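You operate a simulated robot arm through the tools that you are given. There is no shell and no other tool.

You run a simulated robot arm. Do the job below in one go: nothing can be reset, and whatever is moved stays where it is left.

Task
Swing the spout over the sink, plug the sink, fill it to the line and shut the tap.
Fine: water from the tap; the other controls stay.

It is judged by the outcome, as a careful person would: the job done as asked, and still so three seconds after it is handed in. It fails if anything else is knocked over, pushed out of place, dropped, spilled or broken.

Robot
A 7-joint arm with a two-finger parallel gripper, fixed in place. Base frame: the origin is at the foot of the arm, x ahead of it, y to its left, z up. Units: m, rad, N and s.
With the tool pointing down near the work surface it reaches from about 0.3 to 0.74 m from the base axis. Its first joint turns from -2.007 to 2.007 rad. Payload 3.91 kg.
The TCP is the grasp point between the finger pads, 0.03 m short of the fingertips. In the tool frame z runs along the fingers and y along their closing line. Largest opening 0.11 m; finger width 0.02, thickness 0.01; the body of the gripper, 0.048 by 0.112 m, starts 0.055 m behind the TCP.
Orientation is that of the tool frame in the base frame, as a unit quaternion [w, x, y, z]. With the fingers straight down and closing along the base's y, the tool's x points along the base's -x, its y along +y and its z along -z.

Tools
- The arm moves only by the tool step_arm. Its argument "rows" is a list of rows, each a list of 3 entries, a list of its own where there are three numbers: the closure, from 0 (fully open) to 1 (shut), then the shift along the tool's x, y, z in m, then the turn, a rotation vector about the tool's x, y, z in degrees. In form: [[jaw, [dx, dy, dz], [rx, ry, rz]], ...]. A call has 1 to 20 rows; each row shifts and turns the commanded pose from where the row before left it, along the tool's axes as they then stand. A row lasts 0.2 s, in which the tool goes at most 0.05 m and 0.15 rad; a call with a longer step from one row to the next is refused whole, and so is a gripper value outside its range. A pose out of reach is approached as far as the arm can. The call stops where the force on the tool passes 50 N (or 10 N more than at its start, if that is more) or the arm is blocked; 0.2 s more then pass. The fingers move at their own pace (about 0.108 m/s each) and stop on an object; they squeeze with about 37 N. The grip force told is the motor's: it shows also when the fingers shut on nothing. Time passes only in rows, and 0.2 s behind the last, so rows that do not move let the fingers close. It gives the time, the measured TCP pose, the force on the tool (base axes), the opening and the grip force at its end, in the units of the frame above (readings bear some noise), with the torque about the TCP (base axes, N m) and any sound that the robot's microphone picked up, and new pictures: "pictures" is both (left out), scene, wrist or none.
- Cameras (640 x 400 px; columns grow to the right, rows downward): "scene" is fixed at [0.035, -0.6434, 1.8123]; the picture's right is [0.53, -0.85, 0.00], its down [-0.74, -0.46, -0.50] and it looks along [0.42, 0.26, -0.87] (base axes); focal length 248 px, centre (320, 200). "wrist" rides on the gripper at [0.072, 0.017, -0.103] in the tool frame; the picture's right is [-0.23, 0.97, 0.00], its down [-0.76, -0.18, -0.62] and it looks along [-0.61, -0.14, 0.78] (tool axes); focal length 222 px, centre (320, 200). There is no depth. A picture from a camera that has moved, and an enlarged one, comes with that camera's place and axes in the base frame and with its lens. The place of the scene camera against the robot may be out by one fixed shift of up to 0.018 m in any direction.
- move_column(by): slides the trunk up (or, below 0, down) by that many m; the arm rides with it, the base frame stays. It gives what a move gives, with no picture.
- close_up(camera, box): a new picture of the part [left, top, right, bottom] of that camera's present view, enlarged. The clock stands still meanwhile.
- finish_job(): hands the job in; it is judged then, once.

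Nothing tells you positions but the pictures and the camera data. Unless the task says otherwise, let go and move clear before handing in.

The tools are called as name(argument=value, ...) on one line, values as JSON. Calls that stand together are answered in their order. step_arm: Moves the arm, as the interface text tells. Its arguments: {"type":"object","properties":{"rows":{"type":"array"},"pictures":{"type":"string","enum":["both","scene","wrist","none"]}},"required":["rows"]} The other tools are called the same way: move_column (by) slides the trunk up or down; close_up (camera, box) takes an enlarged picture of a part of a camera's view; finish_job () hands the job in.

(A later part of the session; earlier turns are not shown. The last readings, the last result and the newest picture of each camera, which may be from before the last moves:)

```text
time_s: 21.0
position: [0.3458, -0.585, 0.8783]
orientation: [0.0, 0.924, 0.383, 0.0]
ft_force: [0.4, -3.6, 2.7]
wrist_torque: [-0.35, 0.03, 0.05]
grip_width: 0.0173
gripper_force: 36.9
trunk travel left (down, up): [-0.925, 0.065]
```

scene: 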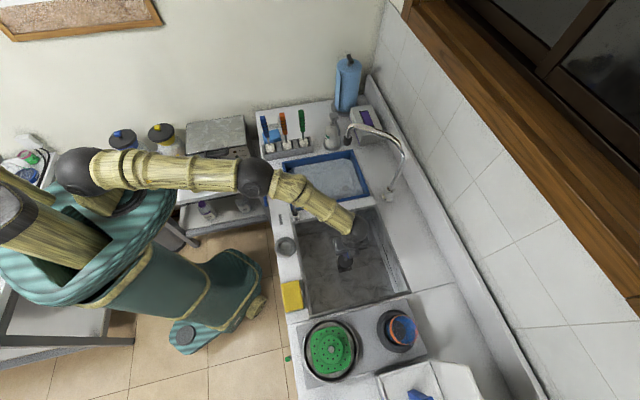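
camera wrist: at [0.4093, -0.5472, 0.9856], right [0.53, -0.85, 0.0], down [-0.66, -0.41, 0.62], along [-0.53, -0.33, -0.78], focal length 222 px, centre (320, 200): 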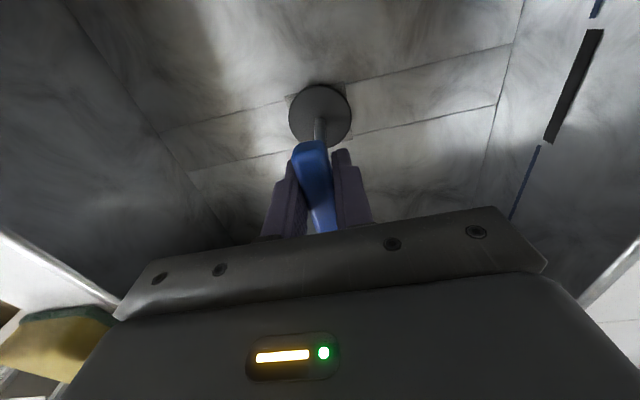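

The force has dropped to about 3 N. I'll open the fingers a little, rise straight up off the handle and look down at the plug.

step_arm(rows=[[0.75, [0, 0, 0], [0, 0, 0]], [0.6, [0, 0, 0], [0, 0, 0]], [0.5, [0, 0, 0], [0, 0, 0]], [0.5, [0, 0, -0.02], [0, 0, 0]], [0.5, [0, 0, -0.03], [0, 0, 0]], [0.5, [0, 0, -0.03], [0, 0, 0]], [0.5, [0, 0, -0.04], [0, 0, 0]], [0.5, [0, 0, 0], [0, 0, 0]]])

close_up(camera="wrist", box=[260, 40, 400, 160])

close_up(camera="scene", box=[315, 230, 375, 290])

```text
time_s: 22.8
position: [0.3455, -0.5868, 0.9994]
orientation: [0.001, 0.924, 0.383, 0.0]
ft_force: [0.1, -0.5, 0.3]
wrist_torque: [0.03, -0.03, 0.0]
grip_width: 0.0549
gripper_force: 0.0
trunk travel left (down, up): [-0.925, 0.065]
camera wrist: at [0.4085, -0.5479, 1.1026], right [0.53, -0.85, 0.0], down [-0.66, -0.41, 0.62], along [-0.53, -0.33, -0.78], focal length 222 px, centre (320, 200)
```

scene: 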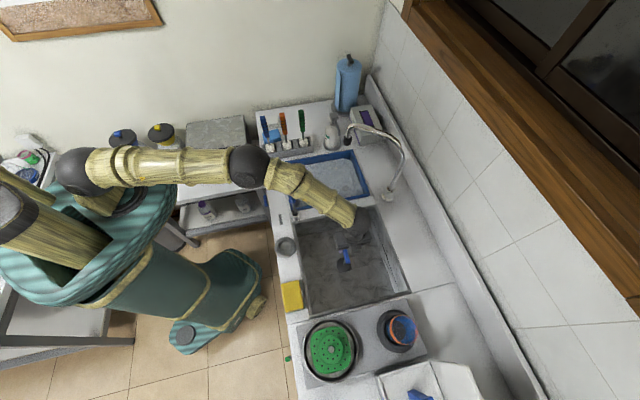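
wrist: 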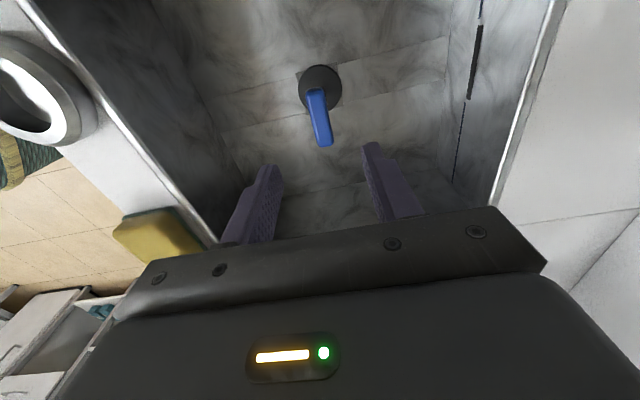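

```text
3.33 times, centred on (330, 100) of wrist
camera zoom: at [0.4085, -0.5479, 1.1026], right [0.53, -0.85, 0.0], down [-0.66, -0.41, 0.62], along [-0.53, -0.33, -0.78], focal length 740 px, centre (287, 533)
```

zoom: 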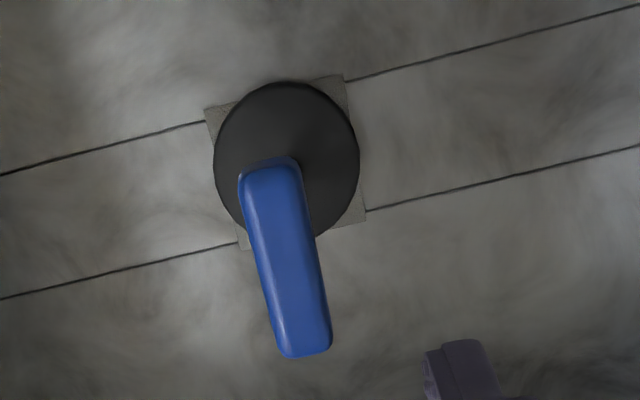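

```text
6.67 times, centred on (345, 260) of scene
camera zoom: at [0.035, -0.6434, 1.8123], right [0.53, -0.85, 0.0], down [-0.74, -0.46, -0.5], along [0.42, 0.26, -0.87], focal length 1652 px, centre (153, -200)
```

zoom: 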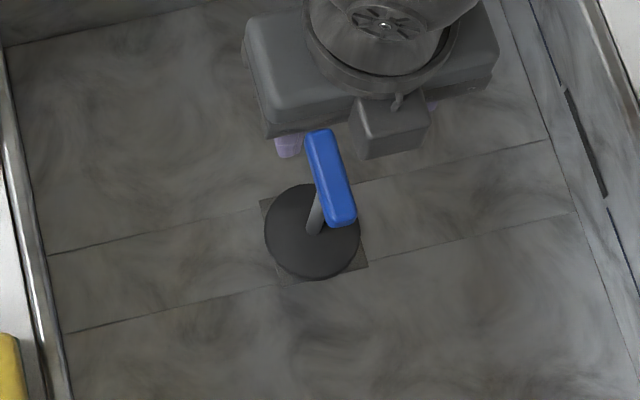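

The plug now stands upright on the drain, centred to within about 2 mm. Next is the spout, so I'll raise the gripper clear and turn the camera to study it.

step_arm(rows=[[0.5, [0, 0, -0.045], [0, 0, 0]], [0.5, [0, 0, -0.045], [0, 0, 0]], [0.5, [0, 0, -0.045], [0, 0, 0]], [0.5, [0, 0, -0.045], [0, 0, 0]], [0.5, [0, 0, -0.045], [0, 0, 0]], [0.3, [0, 0, -0.045], [0, 0, 0]], [0, [0, 0, -0.045], [0, 0, 0]], [0, [0.0384, -0.0145, -0.01], [0, 0, 0]], [0, [0.0384, -0.0145, -0.01], [0, 0, 0]], [0, [0.0384, -0.0145, -0.01], [0, 0, 0]], [0, [0.0384, -0.0145, -0.01], [0, 0, 0]], [0, [0.0384, -0.0145, -0.01], [0, 0, 0]], [0, [0, 0, 0], [0, 0, 0]]], pictures="scene")

step_arm(rows=[[0, [0, 0, 0], [0, 0, -8.2]], [0, [0, 0, 0], [0, 0, -8.2]], [0, [0, 0, 0], [0, 0, -8.2]], [0, [0, 0, 0], [0, 0, -8.2]], [0, [0, 0, 0], [0, 0, -8.2]], [0, [0, 0, 0], [0, 0, -8.2]], [0, [0, 0, 0], [0, 0, -8.2]], [0, [0, 0, 0], [0, 0, -8.2]], [0, [0, 0, 0], [0, 0, -8.2]], [0, [0, 0, 0], [0, 0, -8.2]], [0, [0, 0, 0], [0, 0, -8.2]], [0, [0, 0, 0], [0, 0, -8.2]], [0, [0, 0, 0], [0, 0, -8.2]], [0, [0, 0, 0], [0, 0, -8.4]], [0, [0, 0, 0], [0, 0, 0]]])

```text
time_s: 25.6
position: [0.4313, -0.4006, 1.3639]
orientation: [0.0, 0.924, 0.383, 0.0]
ft_force: [-0.1, -0.3, -0.2]
wrist_torque: [-0.01, 0.05, 0.0]
grip_width: 0.1101
gripper_force: 0.0
trunk travel left (down, up): [-0.925, 0.065]
```

scene: 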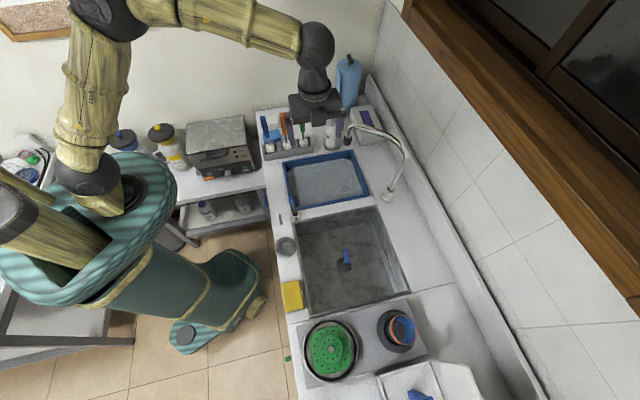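

```text
time_s: 28.8
position: [0.4311, -0.3985, 1.3633]
orientation: [0.0, 0.173, 0.985, 0.0]
ft_force: [-0.1, -0.3, 0.3]
wrist_torque: [0.0, 0.0, -0.02]
grip_width: 0.11
gripper_force: 0.0
trunk travel left (down, up): [-0.925, 0.065]
camera wrist: at [0.3676, -0.359, 1.468], right [0.54, 0.84, 0.0], down [0.66, -0.43, 0.62], along [0.52, -0.34, -0.78], focal length 222 px, centre (320, 200)
```

scene: 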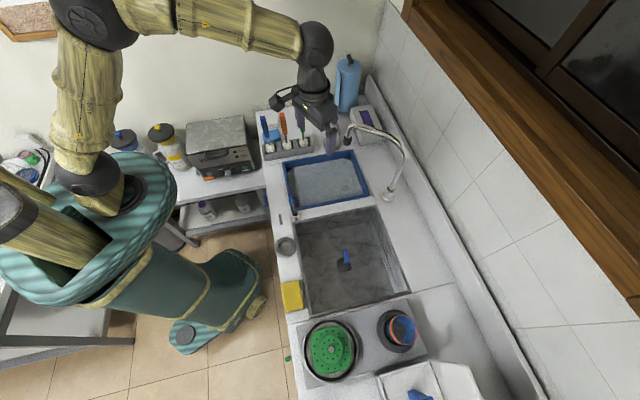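
wrist: 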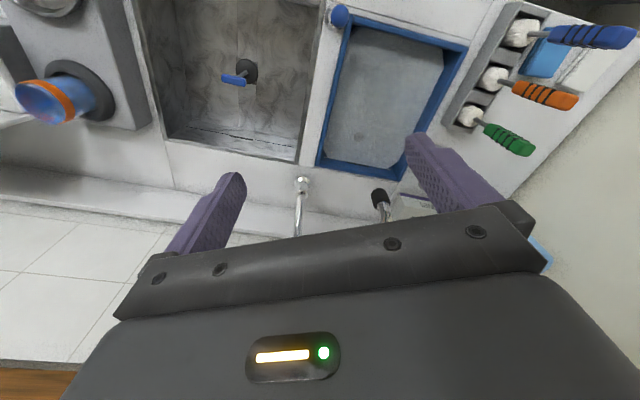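

The spout's nozzle is visible ahead of the right finger. I'll tilt the tool outward by about 25° to see the whole spout.

step_arm(rows=[[0, [0, 0, 0], [0, -8.2, 0]], [0, [0, 0, 0], [0, -8.2, 0]], [0, [0, 0, 0], [0, -8.2, 0]], [0, [0, 0, 0], [0, 0, 0]]])

close_up(camera="wrist", box=[220, 60, 460, 220])

```text
time_s: 29.8
position: [0.4309, -0.3986, 1.3634]
orientation: [0.21, 0.168, 0.962, -0.037]
ft_force: [-0.1, -0.2, -1.1]
wrist_torque: [0.02, 0.01, 0.0]
grip_width: 0.1095
gripper_force: 0.1
trunk travel left (down, up): [-0.925, 0.065]
camera wrist: at [0.3341, -0.3465, 1.4282], right [0.53, 0.84, 0.09], down [0.35, -0.31, 0.88], along [0.78, -0.43, -0.46], focal length 222 px, centre (320, 200)
```

scene: 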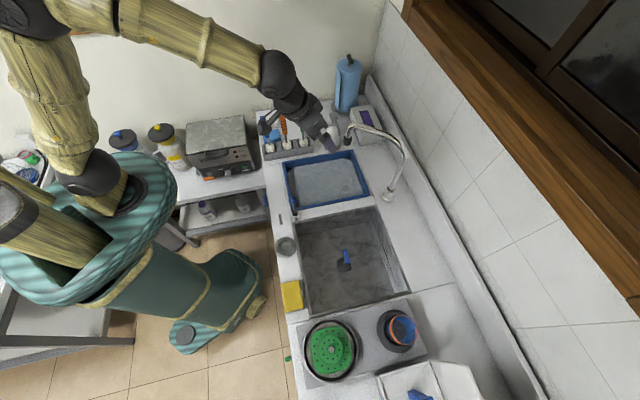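
wrist: 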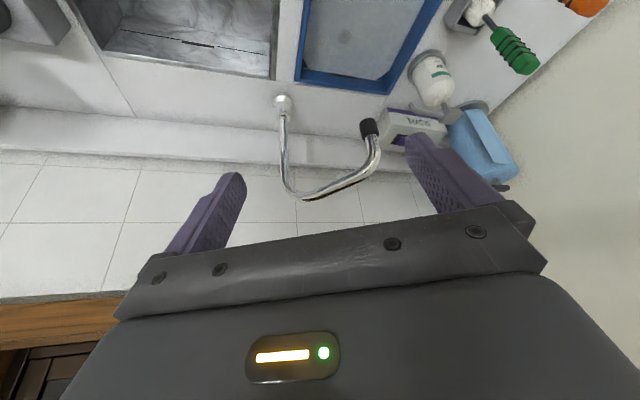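

```text
2.50 times, centred on (340, 140) of wrist
camera zoom: at [0.3341, -0.3465, 1.4282], right [0.53, 0.84, 0.09], down [0.35, -0.31, 0.88], along [0.78, -0.43, -0.46], focal length 555 px, centre (270, 350)
```

zoom: 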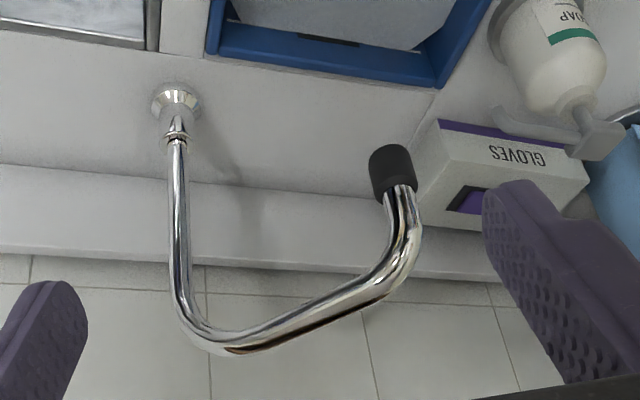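

The full spout is visible. It pivots at about (0.652, -0.613), and its black nozzle is at (0.639, -0.407, 1.148), pointing away from the sink. I'll tilt the tool to 45° facing outward so the fingers can take the nozzle from the front.

step_arm(rows=[[0, [0, 0, 0], [2.6, 0, 5.68]], [0, [0, 0, 0], [2.6, 0, 5.68]], [0, [0, 0, 0], [0, -6.8, 0]], [0, [0, 0, 0], [0, -6.8, 0]], [0, [0, 0, 0], [0, -6.8, 0]], [0, [0.0049, 0.0209, 0.0318], [0, 0, 0]], [0, [0.0049, 0.0209, 0.0318], [0, 0, 0]], [0, [0.0049, 0.0209, 0.0318], [0, 0, 0]], [0, [0, 0, 0], [0, 0, 0]]])

close_up(camera="wrist", box=[220, 60, 460, 220])

```text
time_s: 31.8
position: [0.5116, -0.3758, 1.2872]
orientation: [0.369, 0.259, 0.886, -0.108]
ft_force: [-0.5, -0.6, 0.8]
wrist_torque: [0.01, 0.0, 0.02]
grip_width: 0.1098
gripper_force: 0.1
trunk travel left (down, up): [-0.925, 0.065]
camera wrist: at [0.415, -0.2955, 1.3088], right [0.66, 0.74, 0.16], down [-0.01, -0.2, 0.98], along [0.75, -0.65, -0.12], focal length 222 px, centre (320, 200)
```

scene: 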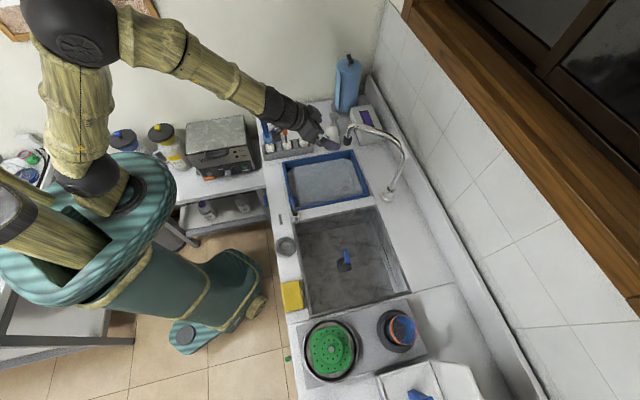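
wrist: 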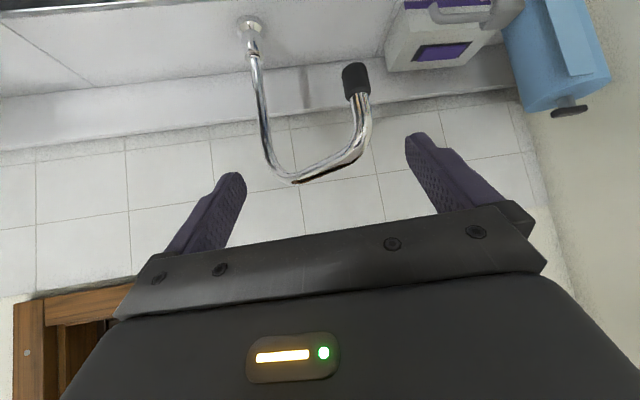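

```text
2.50 times, centred on (340, 140) of wrist
camera zoom: at [0.415, -0.2955, 1.3088], right [0.66, 0.74, 0.16], down [-0.01, -0.2, 0.98], along [0.75, -0.65, -0.12], focal length 555 px, centre (270, 350)
```

zoom: 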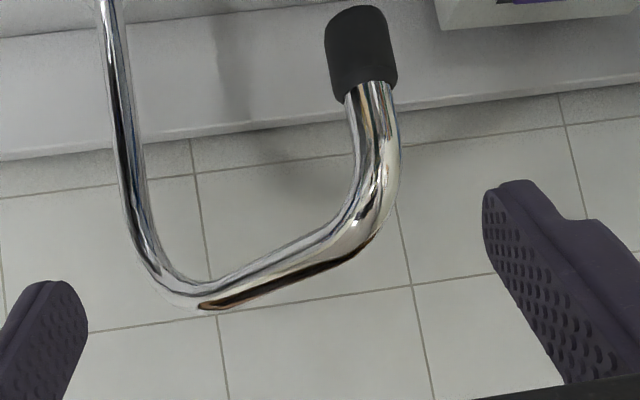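

This view confirms the nozzle collar at (0.639, -0.406, 1.148), about 32 mm in diameter. I'll line up with it first, then approach along the fingers.

step_arm(rows=[[0, [0.007, 0.0215, 0.03], [0, 0, 0]], [0, [0.006, 0.0215, 0.03], [0, 0, 0]], [0, [0, 0, 0.03], [0, 0, 0]], [0, [0, 0, 0], [0, 0, 0]]])

close_up(camera="wrist", box=[220, 60, 460, 220])

```text
time_s: 32.8
position: [0.583, -0.3681, 1.2137]
orientation: [0.368, 0.258, 0.887, -0.107]
ft_force: [-0.3, 1.2, -0.1]
wrist_torque: [-0.01, -0.02, 0.03]
grip_width: 0.1097
gripper_force: 0.0
trunk travel left (down, up): [-0.925, 0.065]
camera wrist: at [0.4854, -0.2884, 1.2353], right [0.66, 0.74, 0.16], down [-0.01, -0.2, 0.98], along [0.75, -0.65, -0.12], focal length 222 px, centre (320, 200)
```

scene: 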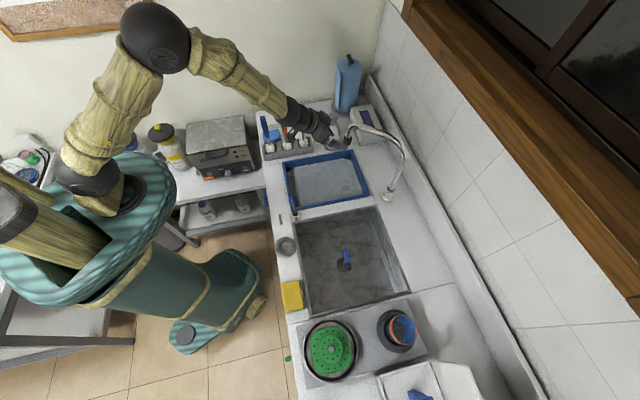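
wrist: 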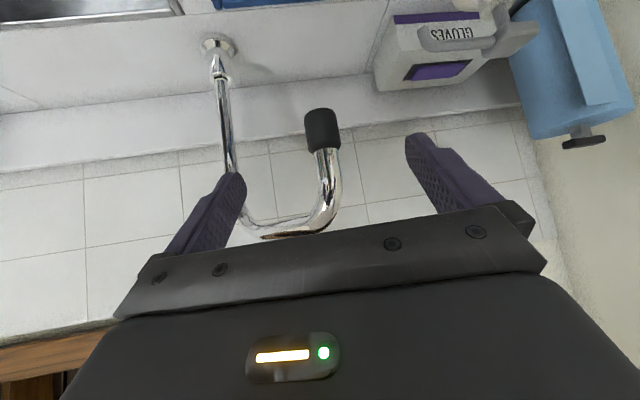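

```text
2.50 times, centred on (340, 140) of wrist
camera zoom: at [0.4854, -0.2884, 1.2353], right [0.66, 0.74, 0.16], down [-0.01, -0.2, 0.98], along [0.75, -0.65, -0.12], focal length 555 px, centre (270, 350)
```

zoom: 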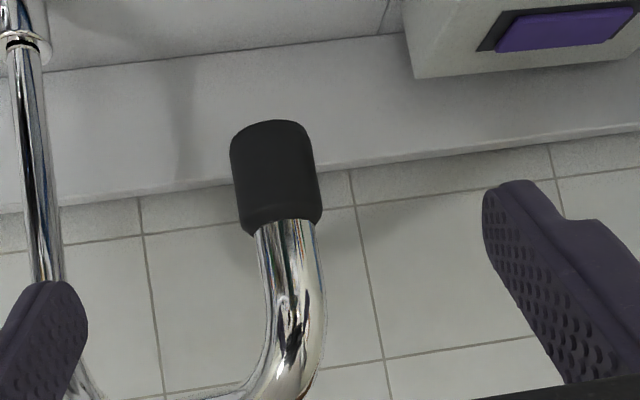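

The nozzle is centred between the fingers and about 0.094 m ahead along the tool axis. I'll move in.

step_arm(rows=[[0, [0, 0, 0.025], [0, 0, 0]], [0, [0, 0, 0.025], [0, 0, 0]], [0, [0, 0, 0.02], [0, 0, 0]], [0, [0, 0, 0.018], [0, 0, 0]], [0, [0, 0, 0], [0, 0, 0]]])

close_up(camera="wrist", box=[220, 80, 460, 240])

close_up(camera="scene", box=[290, 80, 430, 220])

```text
time_s: 34.0
position: [0.6336, -0.4035, 1.1517]
orientation: [0.367, 0.259, 0.887, -0.107]
ft_force: [-0.1, -0.6, -0.6]
wrist_torque: [-0.02, -0.01, 0.01]
grip_width: 0.1103
gripper_force: 0.0
trunk travel left (down, up): [-0.925, 0.065]
camera wrist: at [0.5371, -0.3232, 1.1731], right [0.66, 0.74, 0.16], down [-0.01, -0.2, 0.98], along [0.75, -0.65, -0.12], focal length 222 px, centre (320, 200)
```

scene: 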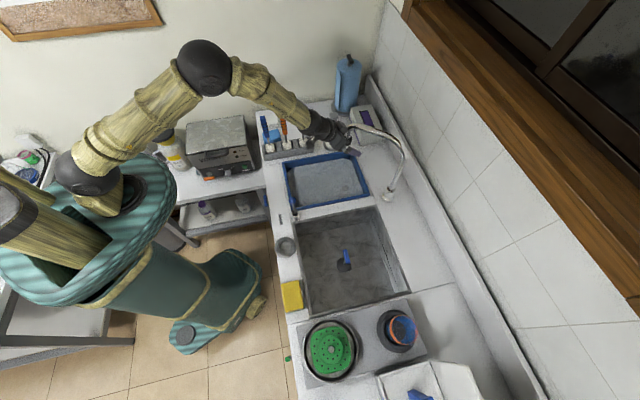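
wrist: 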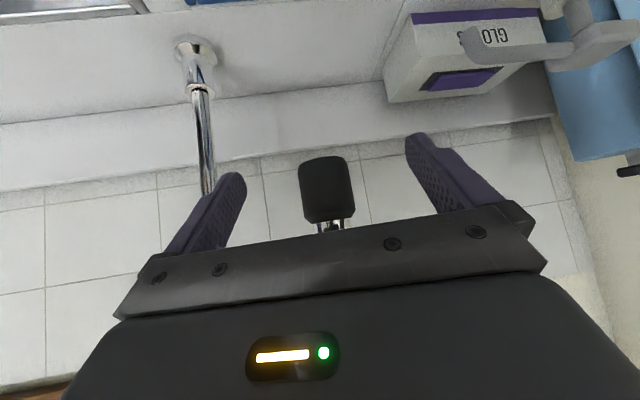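

```text
2.50 times, centred on (340, 160) of wrist
camera zoom: at [0.5371, -0.3232, 1.1731], right [0.66, 0.74, 0.16], down [-0.01, -0.2, 0.98], along [0.75, -0.65, -0.12], focal length 555 px, centre (270, 300)
```

zoom: 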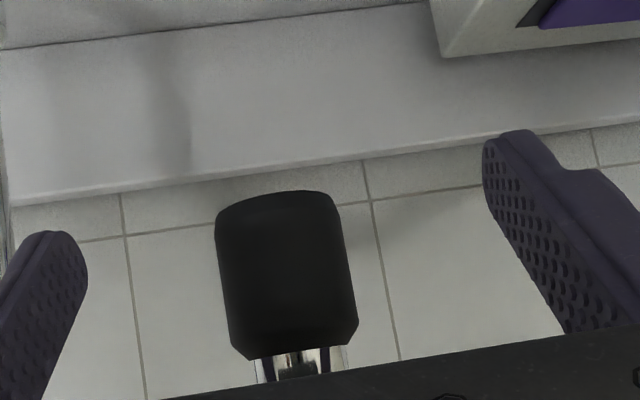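

```text
2.86 times, centred on (360, 150) of scene
camera zoom: at [0.035, -0.6434, 1.8123], right [0.53, -0.85, 0.0], down [-0.74, -0.46, -0.5], along [0.42, 0.26, -0.87], focal length 708 px, centre (206, 343)
```

zoom: 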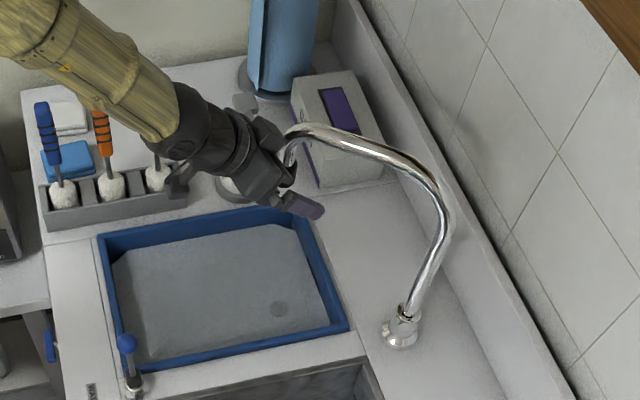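

The nozzle is between the pads. I'll correct the centring by about 3 mm and close.

step_arm(rows=[[0.2, [0, 0.003, 0.002], [0, 0, 0]], [0.5, [0, 0, 0], [0, 0, 0]], [0.7, [0, 0, 0], [0, 0, 0]], [1, [0, 0, 0], [0, 0, 0]], [1, [0, 0, 0], [0, 0, 0]], [1, [0, 0, 0], [0, 0, 0]]])

close_up(camera="scene", box=[290, 80, 430, 220])

```text
time_s: 35.4
position: [0.6366, -0.4017, 1.1488]
orientation: [0.367, 0.258, 0.887, -0.107]
ft_force: [0.5, -1.0, -1.1]
wrist_torque: [-0.07, -0.04, -0.07]
grip_width: 0.0296
gripper_force: 45.7
trunk travel left (down, up): [-0.925, 0.065]
camera wrist: at [0.54, -0.3215, 1.1718], right [0.66, 0.74, 0.16], down [-0.01, -0.2, 0.98], along [0.75, -0.65, -0.12], focal length 222 px, centre (320, 200)
```

scene: 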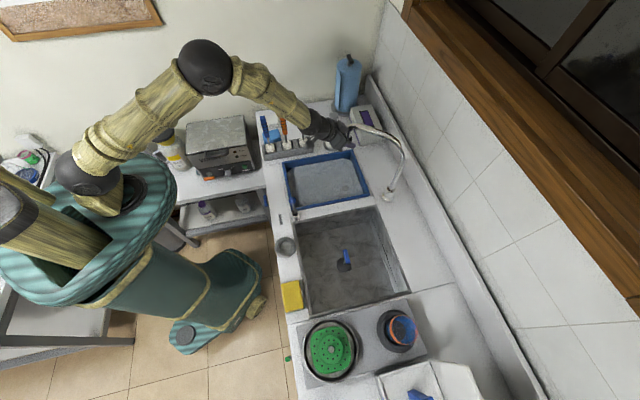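
wrist: 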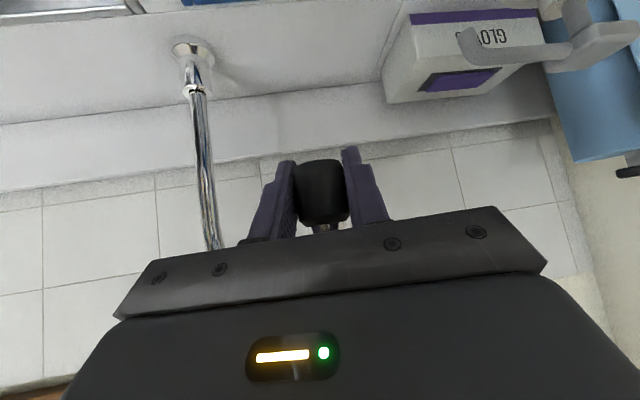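

```text
2.86 times, centred on (360, 150) of scene
camera zoom: at [0.035, -0.6434, 1.8123], right [0.53, -0.85, 0.0], down [-0.74, -0.46, -0.5], along [0.42, 0.26, -0.87], focal length 708 px, centre (206, 343)
```

zoom: 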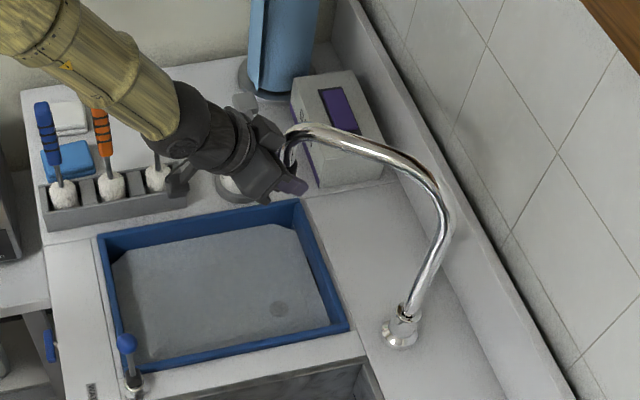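

The collar is held firmly at 29.6 mm. I'll start turning the spout around its pivot in small arc steps and watch the force.

step_arm(rows=[[1, [0.0061, -0.0068, -0.0061], [0, 0, 0]], [1, [0.0058, -0.0071, -0.0058], [0, 0, 0]], [1, [0.0057, -0.0078, -0.0057], [0, 0, 0]]])

```text
time_s: 36.2
position: [0.6026, -0.4072, 1.149]
orientation: [0.367, 0.259, 0.887, -0.108]
ft_force: [2.3, -0.8, -1.1]
wrist_torque: [-0.1, 0.5, 0.37]
grip_width: 0.0295
gripper_force: 45.0
trunk travel left (down, up): [-0.925, 0.065]
camera wrist: at [0.5077, -0.3265, 1.1719], right [0.66, 0.74, 0.16], down [-0.01, -0.2, 0.98], along [0.75, -0.65, -0.12], focal length 222 px, centre (320, 200)
```

scene: 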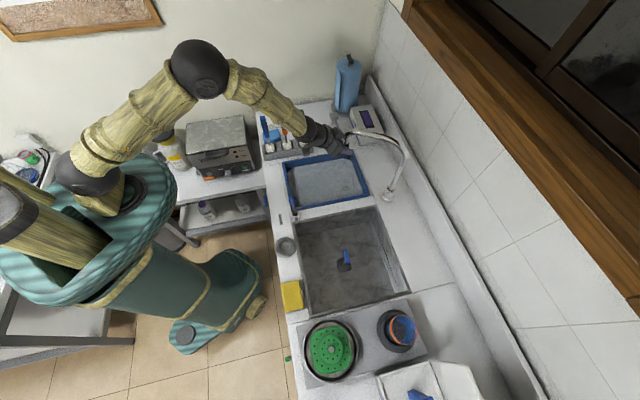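
wrist: 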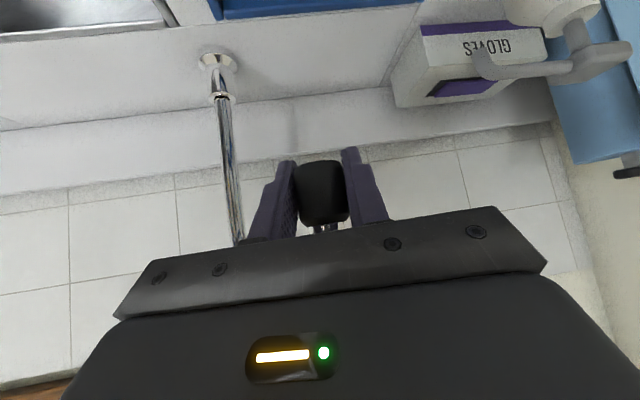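

The spout turns freely with only about 2 N. I'll continue along the arc and slowly turn the wrist with it.

step_arm(rows=[[1, [0.00868, -0.01364, -0.00868], [0.99, 0, 0.99]], [1, [0.00756, -0.01493, -0.00756], [0.99, 0, 0.99]], [1, [0.00633, -0.01603, -0.00633], [0.99, 0, 0.99]], [1, [0.00503, -0.01693, -0.00503], [0.99, 0, 0.99]], [1, [0.00366, -0.01761, -0.00366], [0.99, 0, 0.99]]])

```text
time_s: 37.4
position: [0.5207, -0.448, 1.1505]
orientation: [0.36, 0.313, 0.869, -0.129]
ft_force: [0.3, 1.5, -3.7]
wrist_torque: [0.24, 0.1, 0.15]
grip_width: 0.0293
gripper_force: 45.0
trunk travel left (down, up): [-0.925, 0.065]
camera wrist: at [0.4348, -0.355, 1.1721], right [0.74, 0.65, 0.16], down [-0.04, -0.2, 0.98], along [0.67, -0.74, -0.12], focal length 222 px, centre (320, 200)
```

scene: 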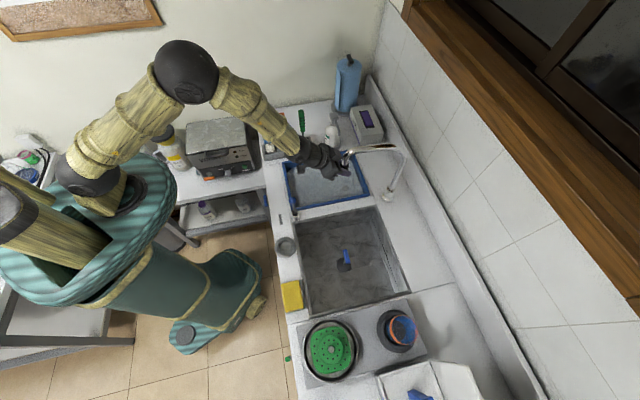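
wrist: 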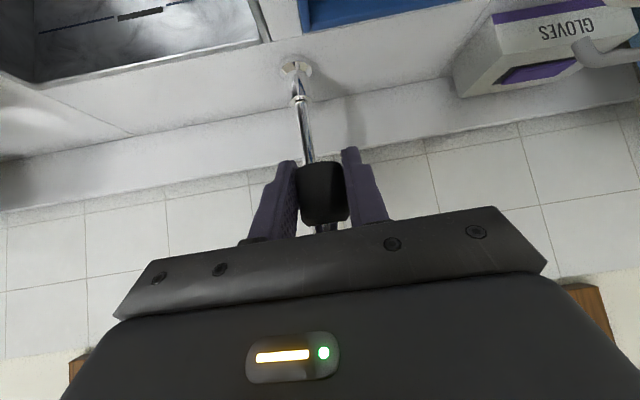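

It's moving smoothly and is past the halfway point. I'll continue until the nozzle is over the sink.

step_arm(rows=[[1, [0.00225, -0.01808, -0.00225], [0.99, 0, 0.99]], [1, [0.00082, -0.01832, -0.00082], [0.99, 0, 0.99]], [1, [-0.00063, -0.01834, 0.00063], [0.99, 0, 0.99]], [1, [-0.00208, -0.01812, 0.00208], [0.99, 0, 0.99]], [1, [-0.00349, -0.01768, 0.00349], [0.99, 0, 0.99]]], pictures="wrist")

step_arm(rows=[[1, [-0.00486, -0.01702, 0.00486], [0.99, 0, 0.99]], [1, [-0.00617, -0.01615, 0.00617], [0.99, 0, 0.99]], [1, [-0.00741, -0.01508, 0.00741], [0.99, 0, 0.99]], [1, [-0.00678, -0.01114, 0.00678], [0.99, 0, 0.99]], [1, [0, 0, 0], [0, 0, 0]]])

close_up(camera="scene", box=[280, 130, 440, 290])

```text
time_s: 38.6
position: [0.4632, -0.5167, 1.1512]
orientation: [0.352, 0.365, 0.849, -0.151]
ft_force: [1.0, 0.8, -1.2]
wrist_torque: [-0.28, 0.0, 0.29]
grip_width: 0.0294
gripper_force: 44.9
trunk travel left (down, up): [-0.925, 0.065]
camera wrist: at [0.3894, -0.4154, 1.1726], right [0.82, 0.55, 0.16], down [-0.06, -0.19, 0.98], along [0.57, -0.81, -0.12], focal length 222 px, centre (320, 200)
```

wrist: 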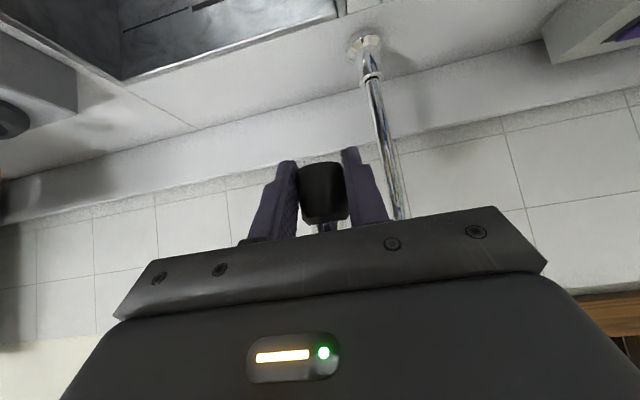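

```text
time_s: 39.8
position: [0.4442, -0.5777, 1.1503]
orientation: [0.344, 0.405, 0.831, -0.167]
ft_force: [1.3, 18.2, 2.2]
wrist_torque: [-0.02, -0.4, 0.3]
grip_width: 0.0294
gripper_force: 45.2
trunk travel left (down, up): [-0.925, 0.065]
camera wrist: at [0.3805, -0.4698, 1.1729], right [0.87, 0.47, 0.16], down [-0.08, -0.19, 0.98], along [0.49, -0.86, -0.12], focal length 222 px, centre (320, 200)
```

scene: 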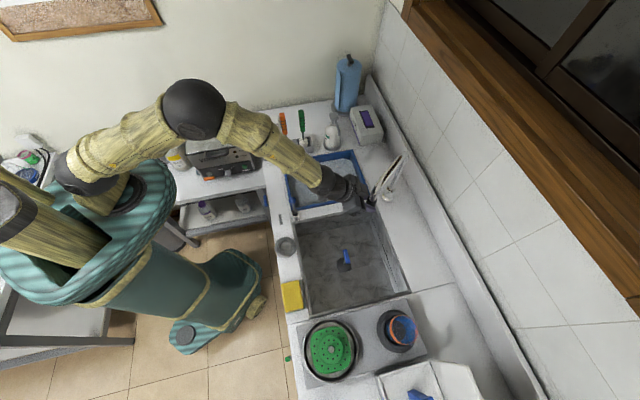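
wrist: 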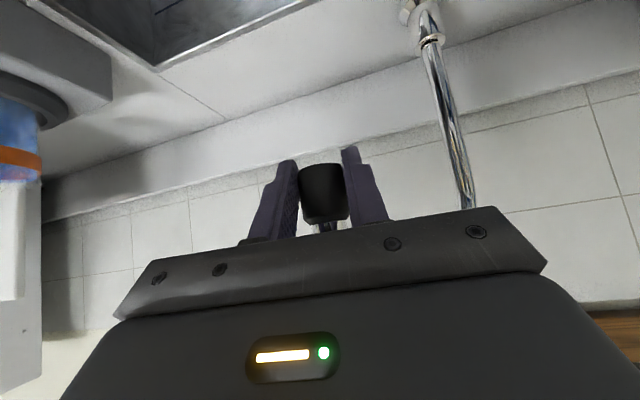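

```text
2.50 times, centred on (360, 210) of scene
camera zoom: at [0.035, -0.6434, 1.8123], right [0.53, -0.85, 0.0], down [-0.74, -0.46, -0.5], along [0.42, 0.26, -0.87], focal length 620 px, centre (220, 175)
```

zoom: 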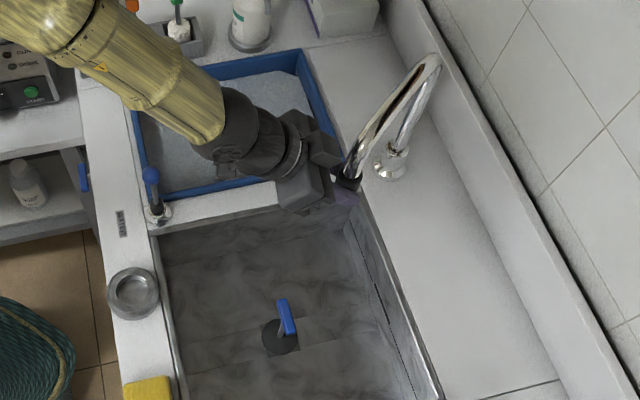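

The nozzle is now over the sink, about 9 cm inside the edges. An 18 N resistance suggests the swivel has reached its stop. I'll ease back a few millimetres to relax before releasing.

step_arm(rows=[[1, [0.003, 0.005, -0.003], [0, 0, 0]], [1, [0, 0, 0], [0, 0, 0]]], pictures="none")

```text
time_s: 40.4
position: [0.4452, -0.577, 1.1512]
orientation: [0.344, 0.405, 0.83, -0.168]
ft_force: [4.7, -1.8, 2.0]
wrist_torque: [0.41, 0.59, -0.41]
grip_width: 0.0292
gripper_force: 45.1
trunk travel left (down, up): [-0.925, 0.065]
```

step_arm(rows=[[0.6, [0, 0, 0], [0, 0, 0]], [0.3, [0, 0, 0], [0, 0, 0]], [0.3, [0, 0, 0], [0, 0, 0]], [0.3, [0, 0, -0.02], [0, 0, 0]], [0.3, [0, 0, -0.03], [0, 0, 0]], [0.3, [0, 0, -0.04], [0, 0, 0]], [0.3, [0, 0, -0.04], [0, 0, 0]], [0.3, [0, 0, -0.04], [0, 0, 0]], [0.3, [0, 0, 0], [0, 0, 0]]])

close_up(camera="scene", box=[260, 130, 420, 290])

```text
time_s: 42.4
position: [0.3724, -0.481, 1.2695]
orientation: [0.343, 0.405, 0.831, -0.167]
ft_force: [0.5, -0.5, 0.1]
wrist_torque: [-0.03, -0.02, 0.0]
grip_width: 0.0771
gripper_force: 0.0
trunk travel left (down, up): [-0.925, 0.065]
camera wrist: at [0.3084, -0.374, 1.2921], right [0.87, 0.47, 0.16], down [-0.08, -0.19, 0.98], along [0.49, -0.86, -0.13], focal length 222 px, centre (320, 200)
```

scene: 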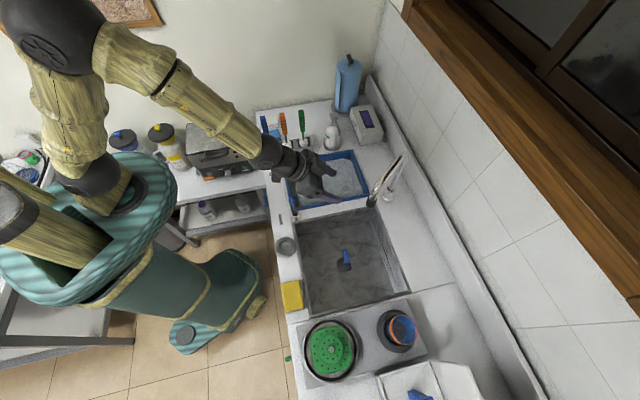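
wrist: 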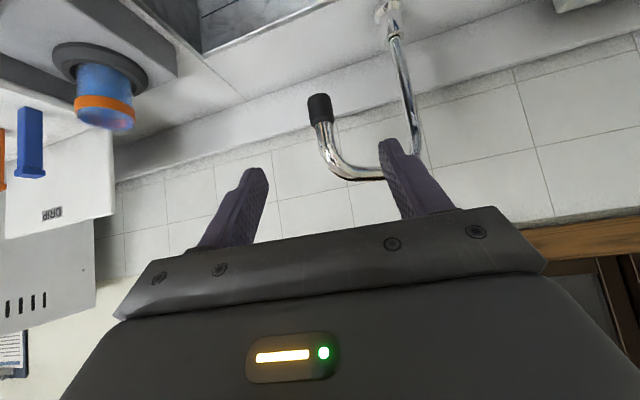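

```text
2.50 times, centred on (340, 210) of scene
camera zoom: at [0.035, -0.6434, 1.8123], right [0.53, -0.85, 0.0], down [-0.74, -0.46, -0.5], along [0.42, 0.26, -0.87], focal length 620 px, centre (270, 175)
```

zoom: 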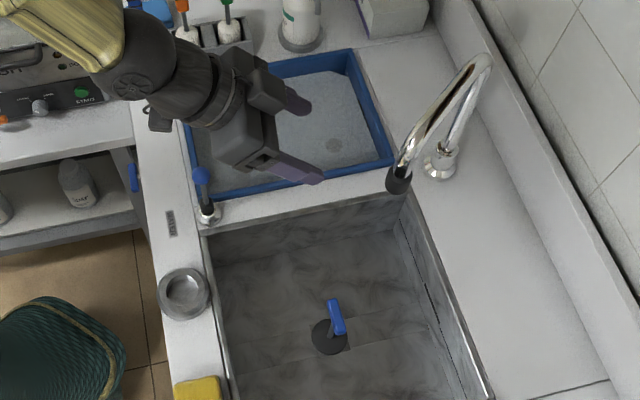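

The spout is released, with its tip at about (0.447, -0.583), well over the sink. Next is the water lever, so I'll bring the tool back to vertical and inspect the lever's hinge from close up.

step_arm(rows=[[0, [0, 0, 0], [0, 7.5, 0]], [0, [0, 0, 0], [0, 7.5, 0]], [0, [0, 0, 0], [0, 7.5, 0]], [0, [0, 0, 0], [0, 7.5, 0]], [0, [0, 0, 0], [0, 7.5, 0]], [0, [0, 0, 0], [0, 7.5, 0]], [0, [0, 0, 0], [0, 0, -7]], [0, [0, 0, 0], [0, 0, 0]]], pictures="none")

step_arm(rows=[[0, [0.0287, 0.0187, 0.02], [0, 0, 0]], [0, [0.0287, 0.0187, 0.02], [0, 0, 0]], [0, [0.0287, 0.0187, 0.02], [0, 0, 0]], [0, [0.0287, 0.0187, 0.02], [0, 0, 0]], [0, [0.0287, 0.0187, 0.02], [0, 0, 0]], [0, [0.0287, 0.0187, 0.02], [0, 0, 0]], [0, [0, 0, 0], [0, 0, 0]]])

close_up(camera="wrist", box=[280, 100, 400, 200])

```text
time_s: 44.2
position: [0.3716, -0.4814, 1.2691]
orientation: [-0.001, 0.383, 0.924, 0.001]
ft_force: [0.1, 0.4, 0.0]
wrist_torque: [0.02, 0.0, -0.03]
grip_width: 0.1101
gripper_force: 0.1
trunk travel left (down, up): [-0.925, 0.065]
```

```text
time_s: 45.8
position: [0.3277, -0.28, 1.1497]
orientation: [0.0, 0.384, 0.923, 0.0]
ft_force: [-0.1, 0.2, 0.8]
wrist_torque: [-0.04, 0.01, -0.02]
grip_width: 0.1099
gripper_force: 0.1
trunk travel left (down, up): [-0.925, 0.065]
camera wrist: at [0.2873, -0.2166, 1.2539], right [0.85, 0.53, 0.0], down [0.41, -0.67, 0.62], along [0.33, -0.53, -0.78], focal length 222 px, centre (320, 200)
```

scene: 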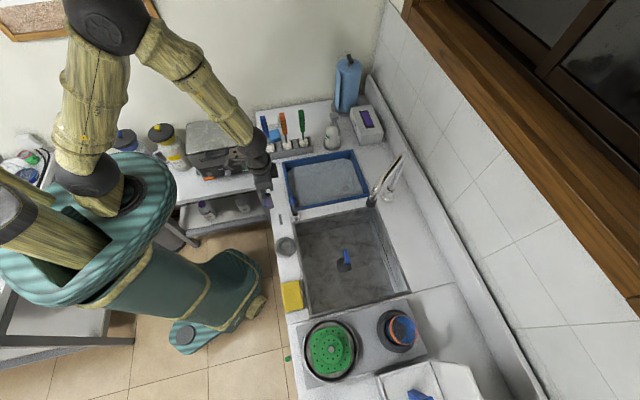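
wrist: 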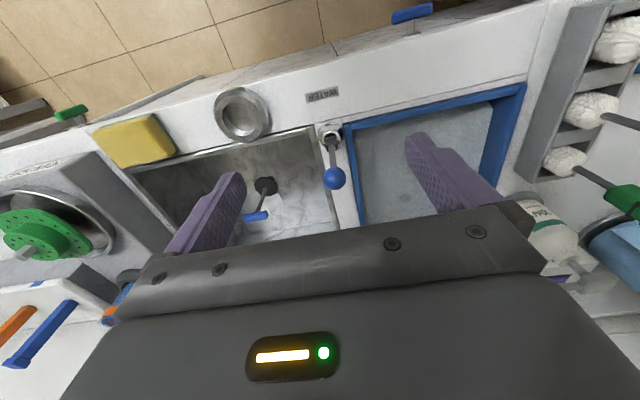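

```text
4.00 times, centred on (340, 150) of wrist
camera zoom: at [0.2873, -0.2166, 1.2539], right [0.85, 0.53, 0.0], down [0.41, -0.67, 0.62], along [0.33, -0.53, -0.78], focal length 888 px, centre (240, 400)
```

zoom: 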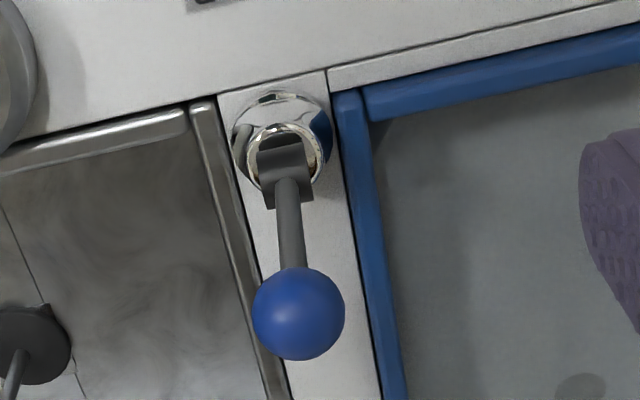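

The lever's hinge barrel lies along the counter, so it should tip towards or away from the front. Before touching it, I'll take reference close-ups of the fill line and plug from the scene camera.

close_up(camera="scene", box=[360, 200, 420, 300])

close_up(camera="scene", box=[290, 200, 420, 310])

close_up(camera="wrist", box=[300, 115, 360, 165])

```text
4.00 times, centred on (390, 250) of scene
camera zoom: at [0.035, -0.6434, 1.8123], right [0.53, -0.85, 0.0], down [-0.74, -0.46, -0.5], along [0.42, 0.26, -0.87], focal length 992 px, centre (40, 0)
```

zoom: 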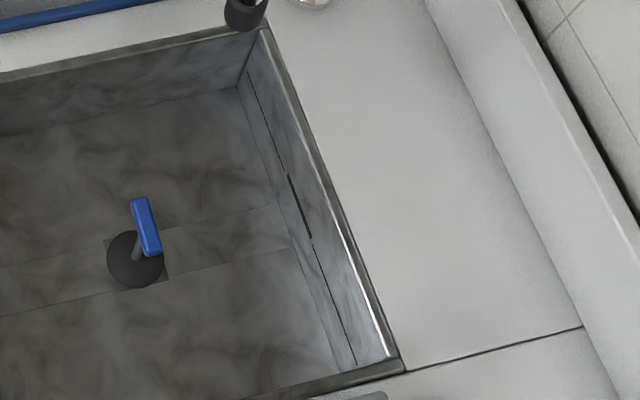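

```text
3.64 times, centred on (355, 255) of scene
camera zoom: at [0.035, -0.6434, 1.8123], right [0.53, -0.85, 0.0], down [-0.74, -0.46, -0.5], along [0.42, 0.26, -0.87], focal length 901 px, centre (193, 0)
```

zoom: 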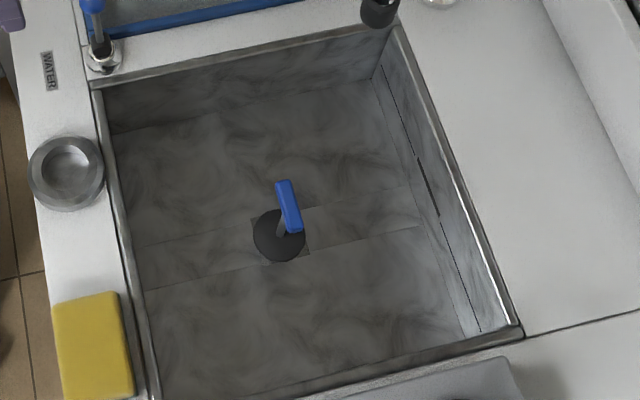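

```text
8.00 times, centred on (330, 140) of wrist
camera zoom: at [0.2873, -0.2166, 1.2539], right [0.85, 0.53, 0.0], down [0.41, -0.67, 0.62], along [0.33, -0.53, -0.78], focal length 1777 px, centre (240, 680)
```

zoom: 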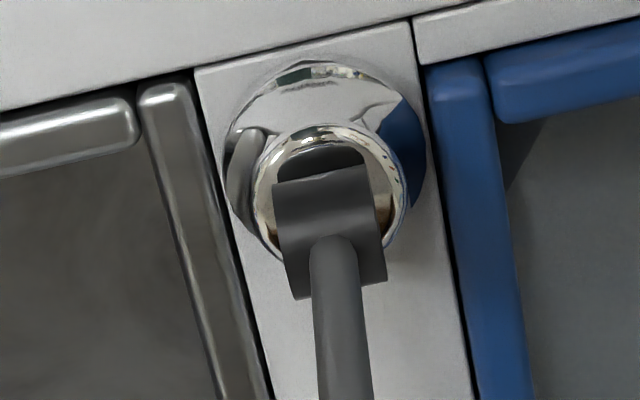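

The fill line works out to z≈0.823, about 6 cm above the sink floor, and the overflow slot is level with it. I'll move over the blue ball at (0.377, -0.329, 1.035) and grip it, with the fingers closing along the hinge axis.

step_arm(rows=[[0, [-0.035, 0.0003, 0], [0, 0, 0]], [0, [-0.035, 0.0003, 0], [0, 0, 0]], [0, [0, 0, 0.03], [0, 0, 0]], [0, [0, 0, 0.03], [0, 0, 0]], [0, [0, 0, 0], [0, 0, 0]]])

close_up(camera="wrist", box=[240, 100, 400, 220])

```text
time_s: 47.0
position: [0.378, -0.3284, 1.0911]
orientation: [0.0, 0.383, 0.924, 0.001]
ft_force: [0.5, -0.3, 0.0]
wrist_torque: [0.01, -0.02, 0.02]
grip_width: 0.1102
gripper_force: 0.0
trunk travel left (down, up): [-0.925, 0.065]
camera wrist: at [0.3379, -0.266, 1.1943], right [0.85, 0.53, 0.0], down [0.41, -0.66, 0.62], along [0.33, -0.53, -0.78], focal length 222 px, centre (320, 200)
```

scene: 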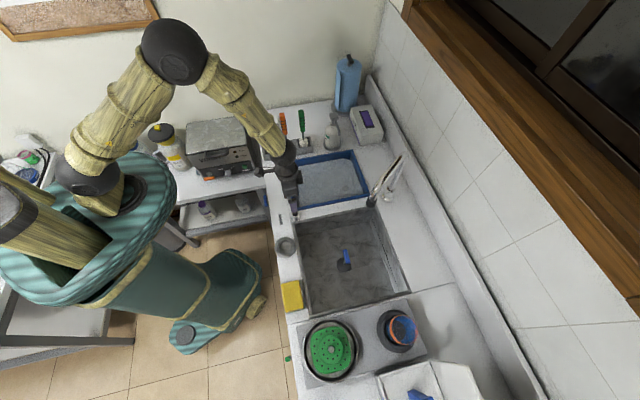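
wrist: 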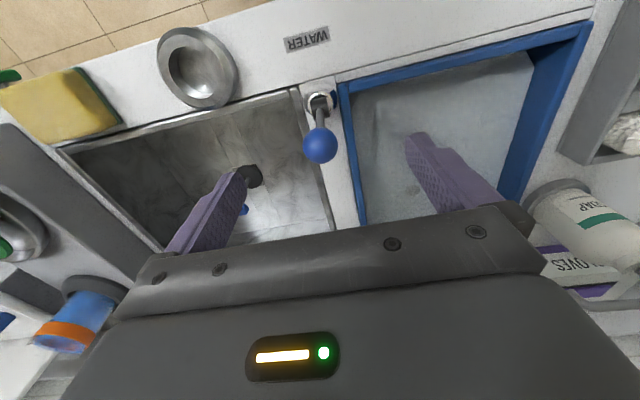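

```text
3.33 times, centred on (320, 160) of wrist
camera zoom: at [0.3379, -0.266, 1.1943], right [0.85, 0.53, 0.0], down [0.41, -0.66, 0.62], along [0.33, -0.53, -0.78], focal length 740 px, centre (320, 333)
```

zoom: 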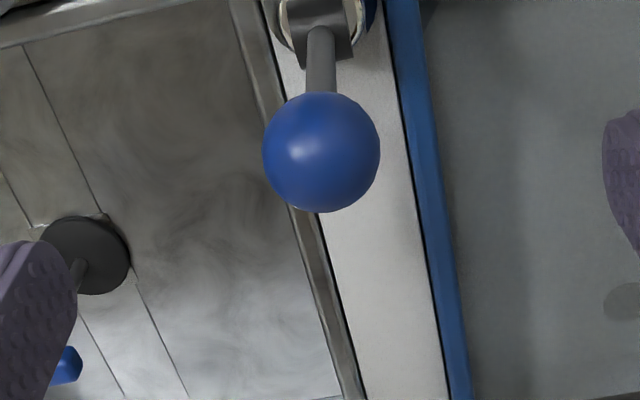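

The ball is centred between the fingers. I'll go down to its height and close gently on it.

step_arm(rows=[[0, [0, 0, 0.03], [0, 0, 0]], [0, [0, 0, 0.025], [0, 0, 0]], [0.4, [0, 0, 0], [0, 0, 0]], [0.6, [0, 0, 0], [0, 0, 0]], [0.8, [0, 0, 0], [0, 0, 0]], [1, [0, 0, 0], [0, 0, 0]], [1, [0, 0, 0], [0, 0, 0]]])

close_up(camera="wrist", box=[240, 80, 400, 240])

```text
time_s: 48.6
position: [0.3781, -0.3288, 1.0353]
orientation: [0.0, 0.384, 0.923, 0.001]
ft_force: [-3.1, -1.8, -2.6]
wrist_torque: [-0.04, -0.02, 0.07]
grip_width: 0.0266
gripper_force: 45.0
trunk travel left (down, up): [-0.925, 0.065]
camera wrist: at [0.3387, -0.2666, 1.139], right [0.85, 0.53, 0.0], down [0.41, -0.67, 0.62], along [0.33, -0.53, -0.78], focal length 222 px, centre (320, 200)
```

scene: 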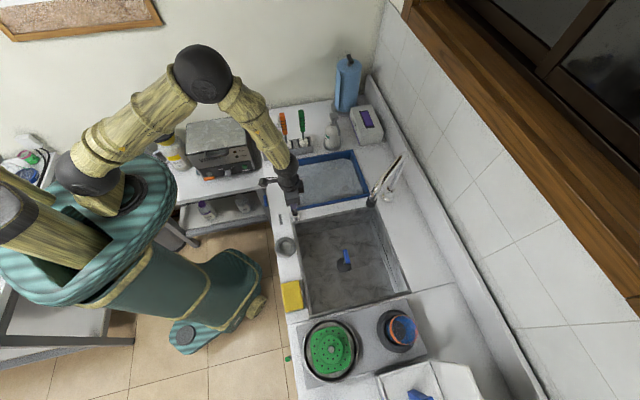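
wrist: 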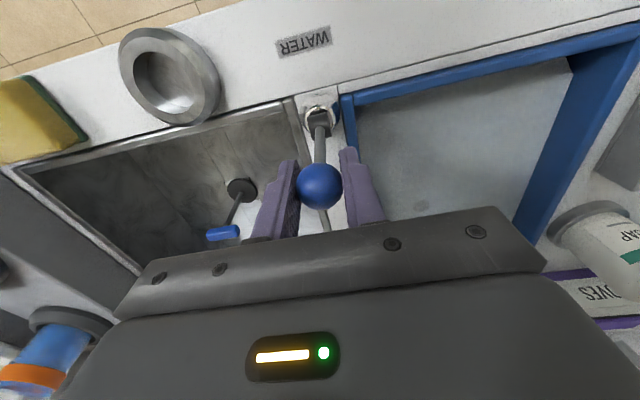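

```text
2.50 times, centred on (320, 160) of wrist
camera zoom: at [0.3387, -0.2666, 1.139], right [0.85, 0.53, 0.0], down [0.41, -0.67, 0.62], along [0.33, -0.53, -0.78], focal length 555 px, centre (320, 300)
```

zoom: 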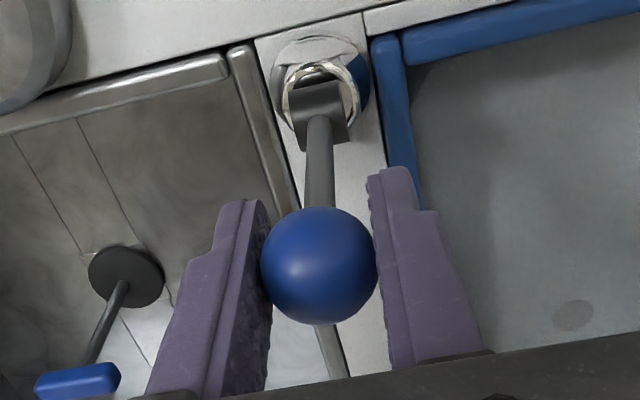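

The ball is held. I'll try a very small pull towards the front and watch the force and sound.

step_arm(rows=[[1, [0.003, 0, 0], [0, 0, 0]], [1, [0.003, 0, 0], [0, 0, 0]]], pictures="none")

```text
time_s: 49.2
position: [0.3778, -0.3279, 1.0363]
orientation: [0.001, 0.383, 0.924, -0.001]
ft_force: [8.0, -11.9, -4.2]
wrist_torque: [-0.97, -0.88, 0.04]
grip_width: 0.027
gripper_force: 44.9
trunk travel left (down, up): [-0.925, 0.065]
```

That direction resists with about 14 N, like a stop. I'll go back and try gently the other way.

step_arm(rows=[[1, [-0.003, 0, 0], [0, 0, 0]], [1, [-0.003, 0, 0], [0, 0, 0]], [1, [-0.003, 0, 0], [0, 0, 0]], [1, [-0.003, 0, 0], [0, 0, 0]]], pictures="none")

```text
time_s: 50.2
position: [0.3792, -0.3295, 1.0353]
orientation: [-0.004, 0.383, 0.924, 0.003]
ft_force: [-17.3, 10.4, 1.0]
wrist_torque: [0.85, 0.83, 0.01]
grip_width: 0.0268
gripper_force: 44.7
trunk travel left (down, up): [-0.925, 0.065]
```

Both front and back resist stiffly. I'll return to neutral and test sideways along the counter.

step_arm(rows=[[1, [0.003, 0, 0], [0, 0, 0]], [1, [0.003, 0, 0], [0, 0, 0]], [1, [0, 0, 0], [0, 0, 0]]], pictures="none")

step_arm(rows=[[1, [0, -0.003, 0], [0, 0, 0]], [1, [0, -0.003, 0], [0, 0, 0]]], pictures="none")

```text
time_s: 51.0
position: [0.3795, -0.3298, 1.0351]
orientation: [0.0, 0.383, 0.924, 0.001]
ft_force: [-9.7, 4.1, -14.6]
wrist_torque: [0.51, 0.55, 0.01]
grip_width: 0.0266
gripper_force: 44.7
trunk travel left (down, up): [-0.925, 0.065]
```

```text
time_s: 51.6
position: [0.3787, -0.3292, 1.0349]
orientation: [0.001, 0.381, 0.925, 0.002]
ft_force: [9.4, 21.2, -15.6]
wrist_torque: [0.28, 0.02, -0.15]
grip_width: 0.0268
gripper_force: 45.2
trunk travel left (down, up): [-0.925, 0.065]
```

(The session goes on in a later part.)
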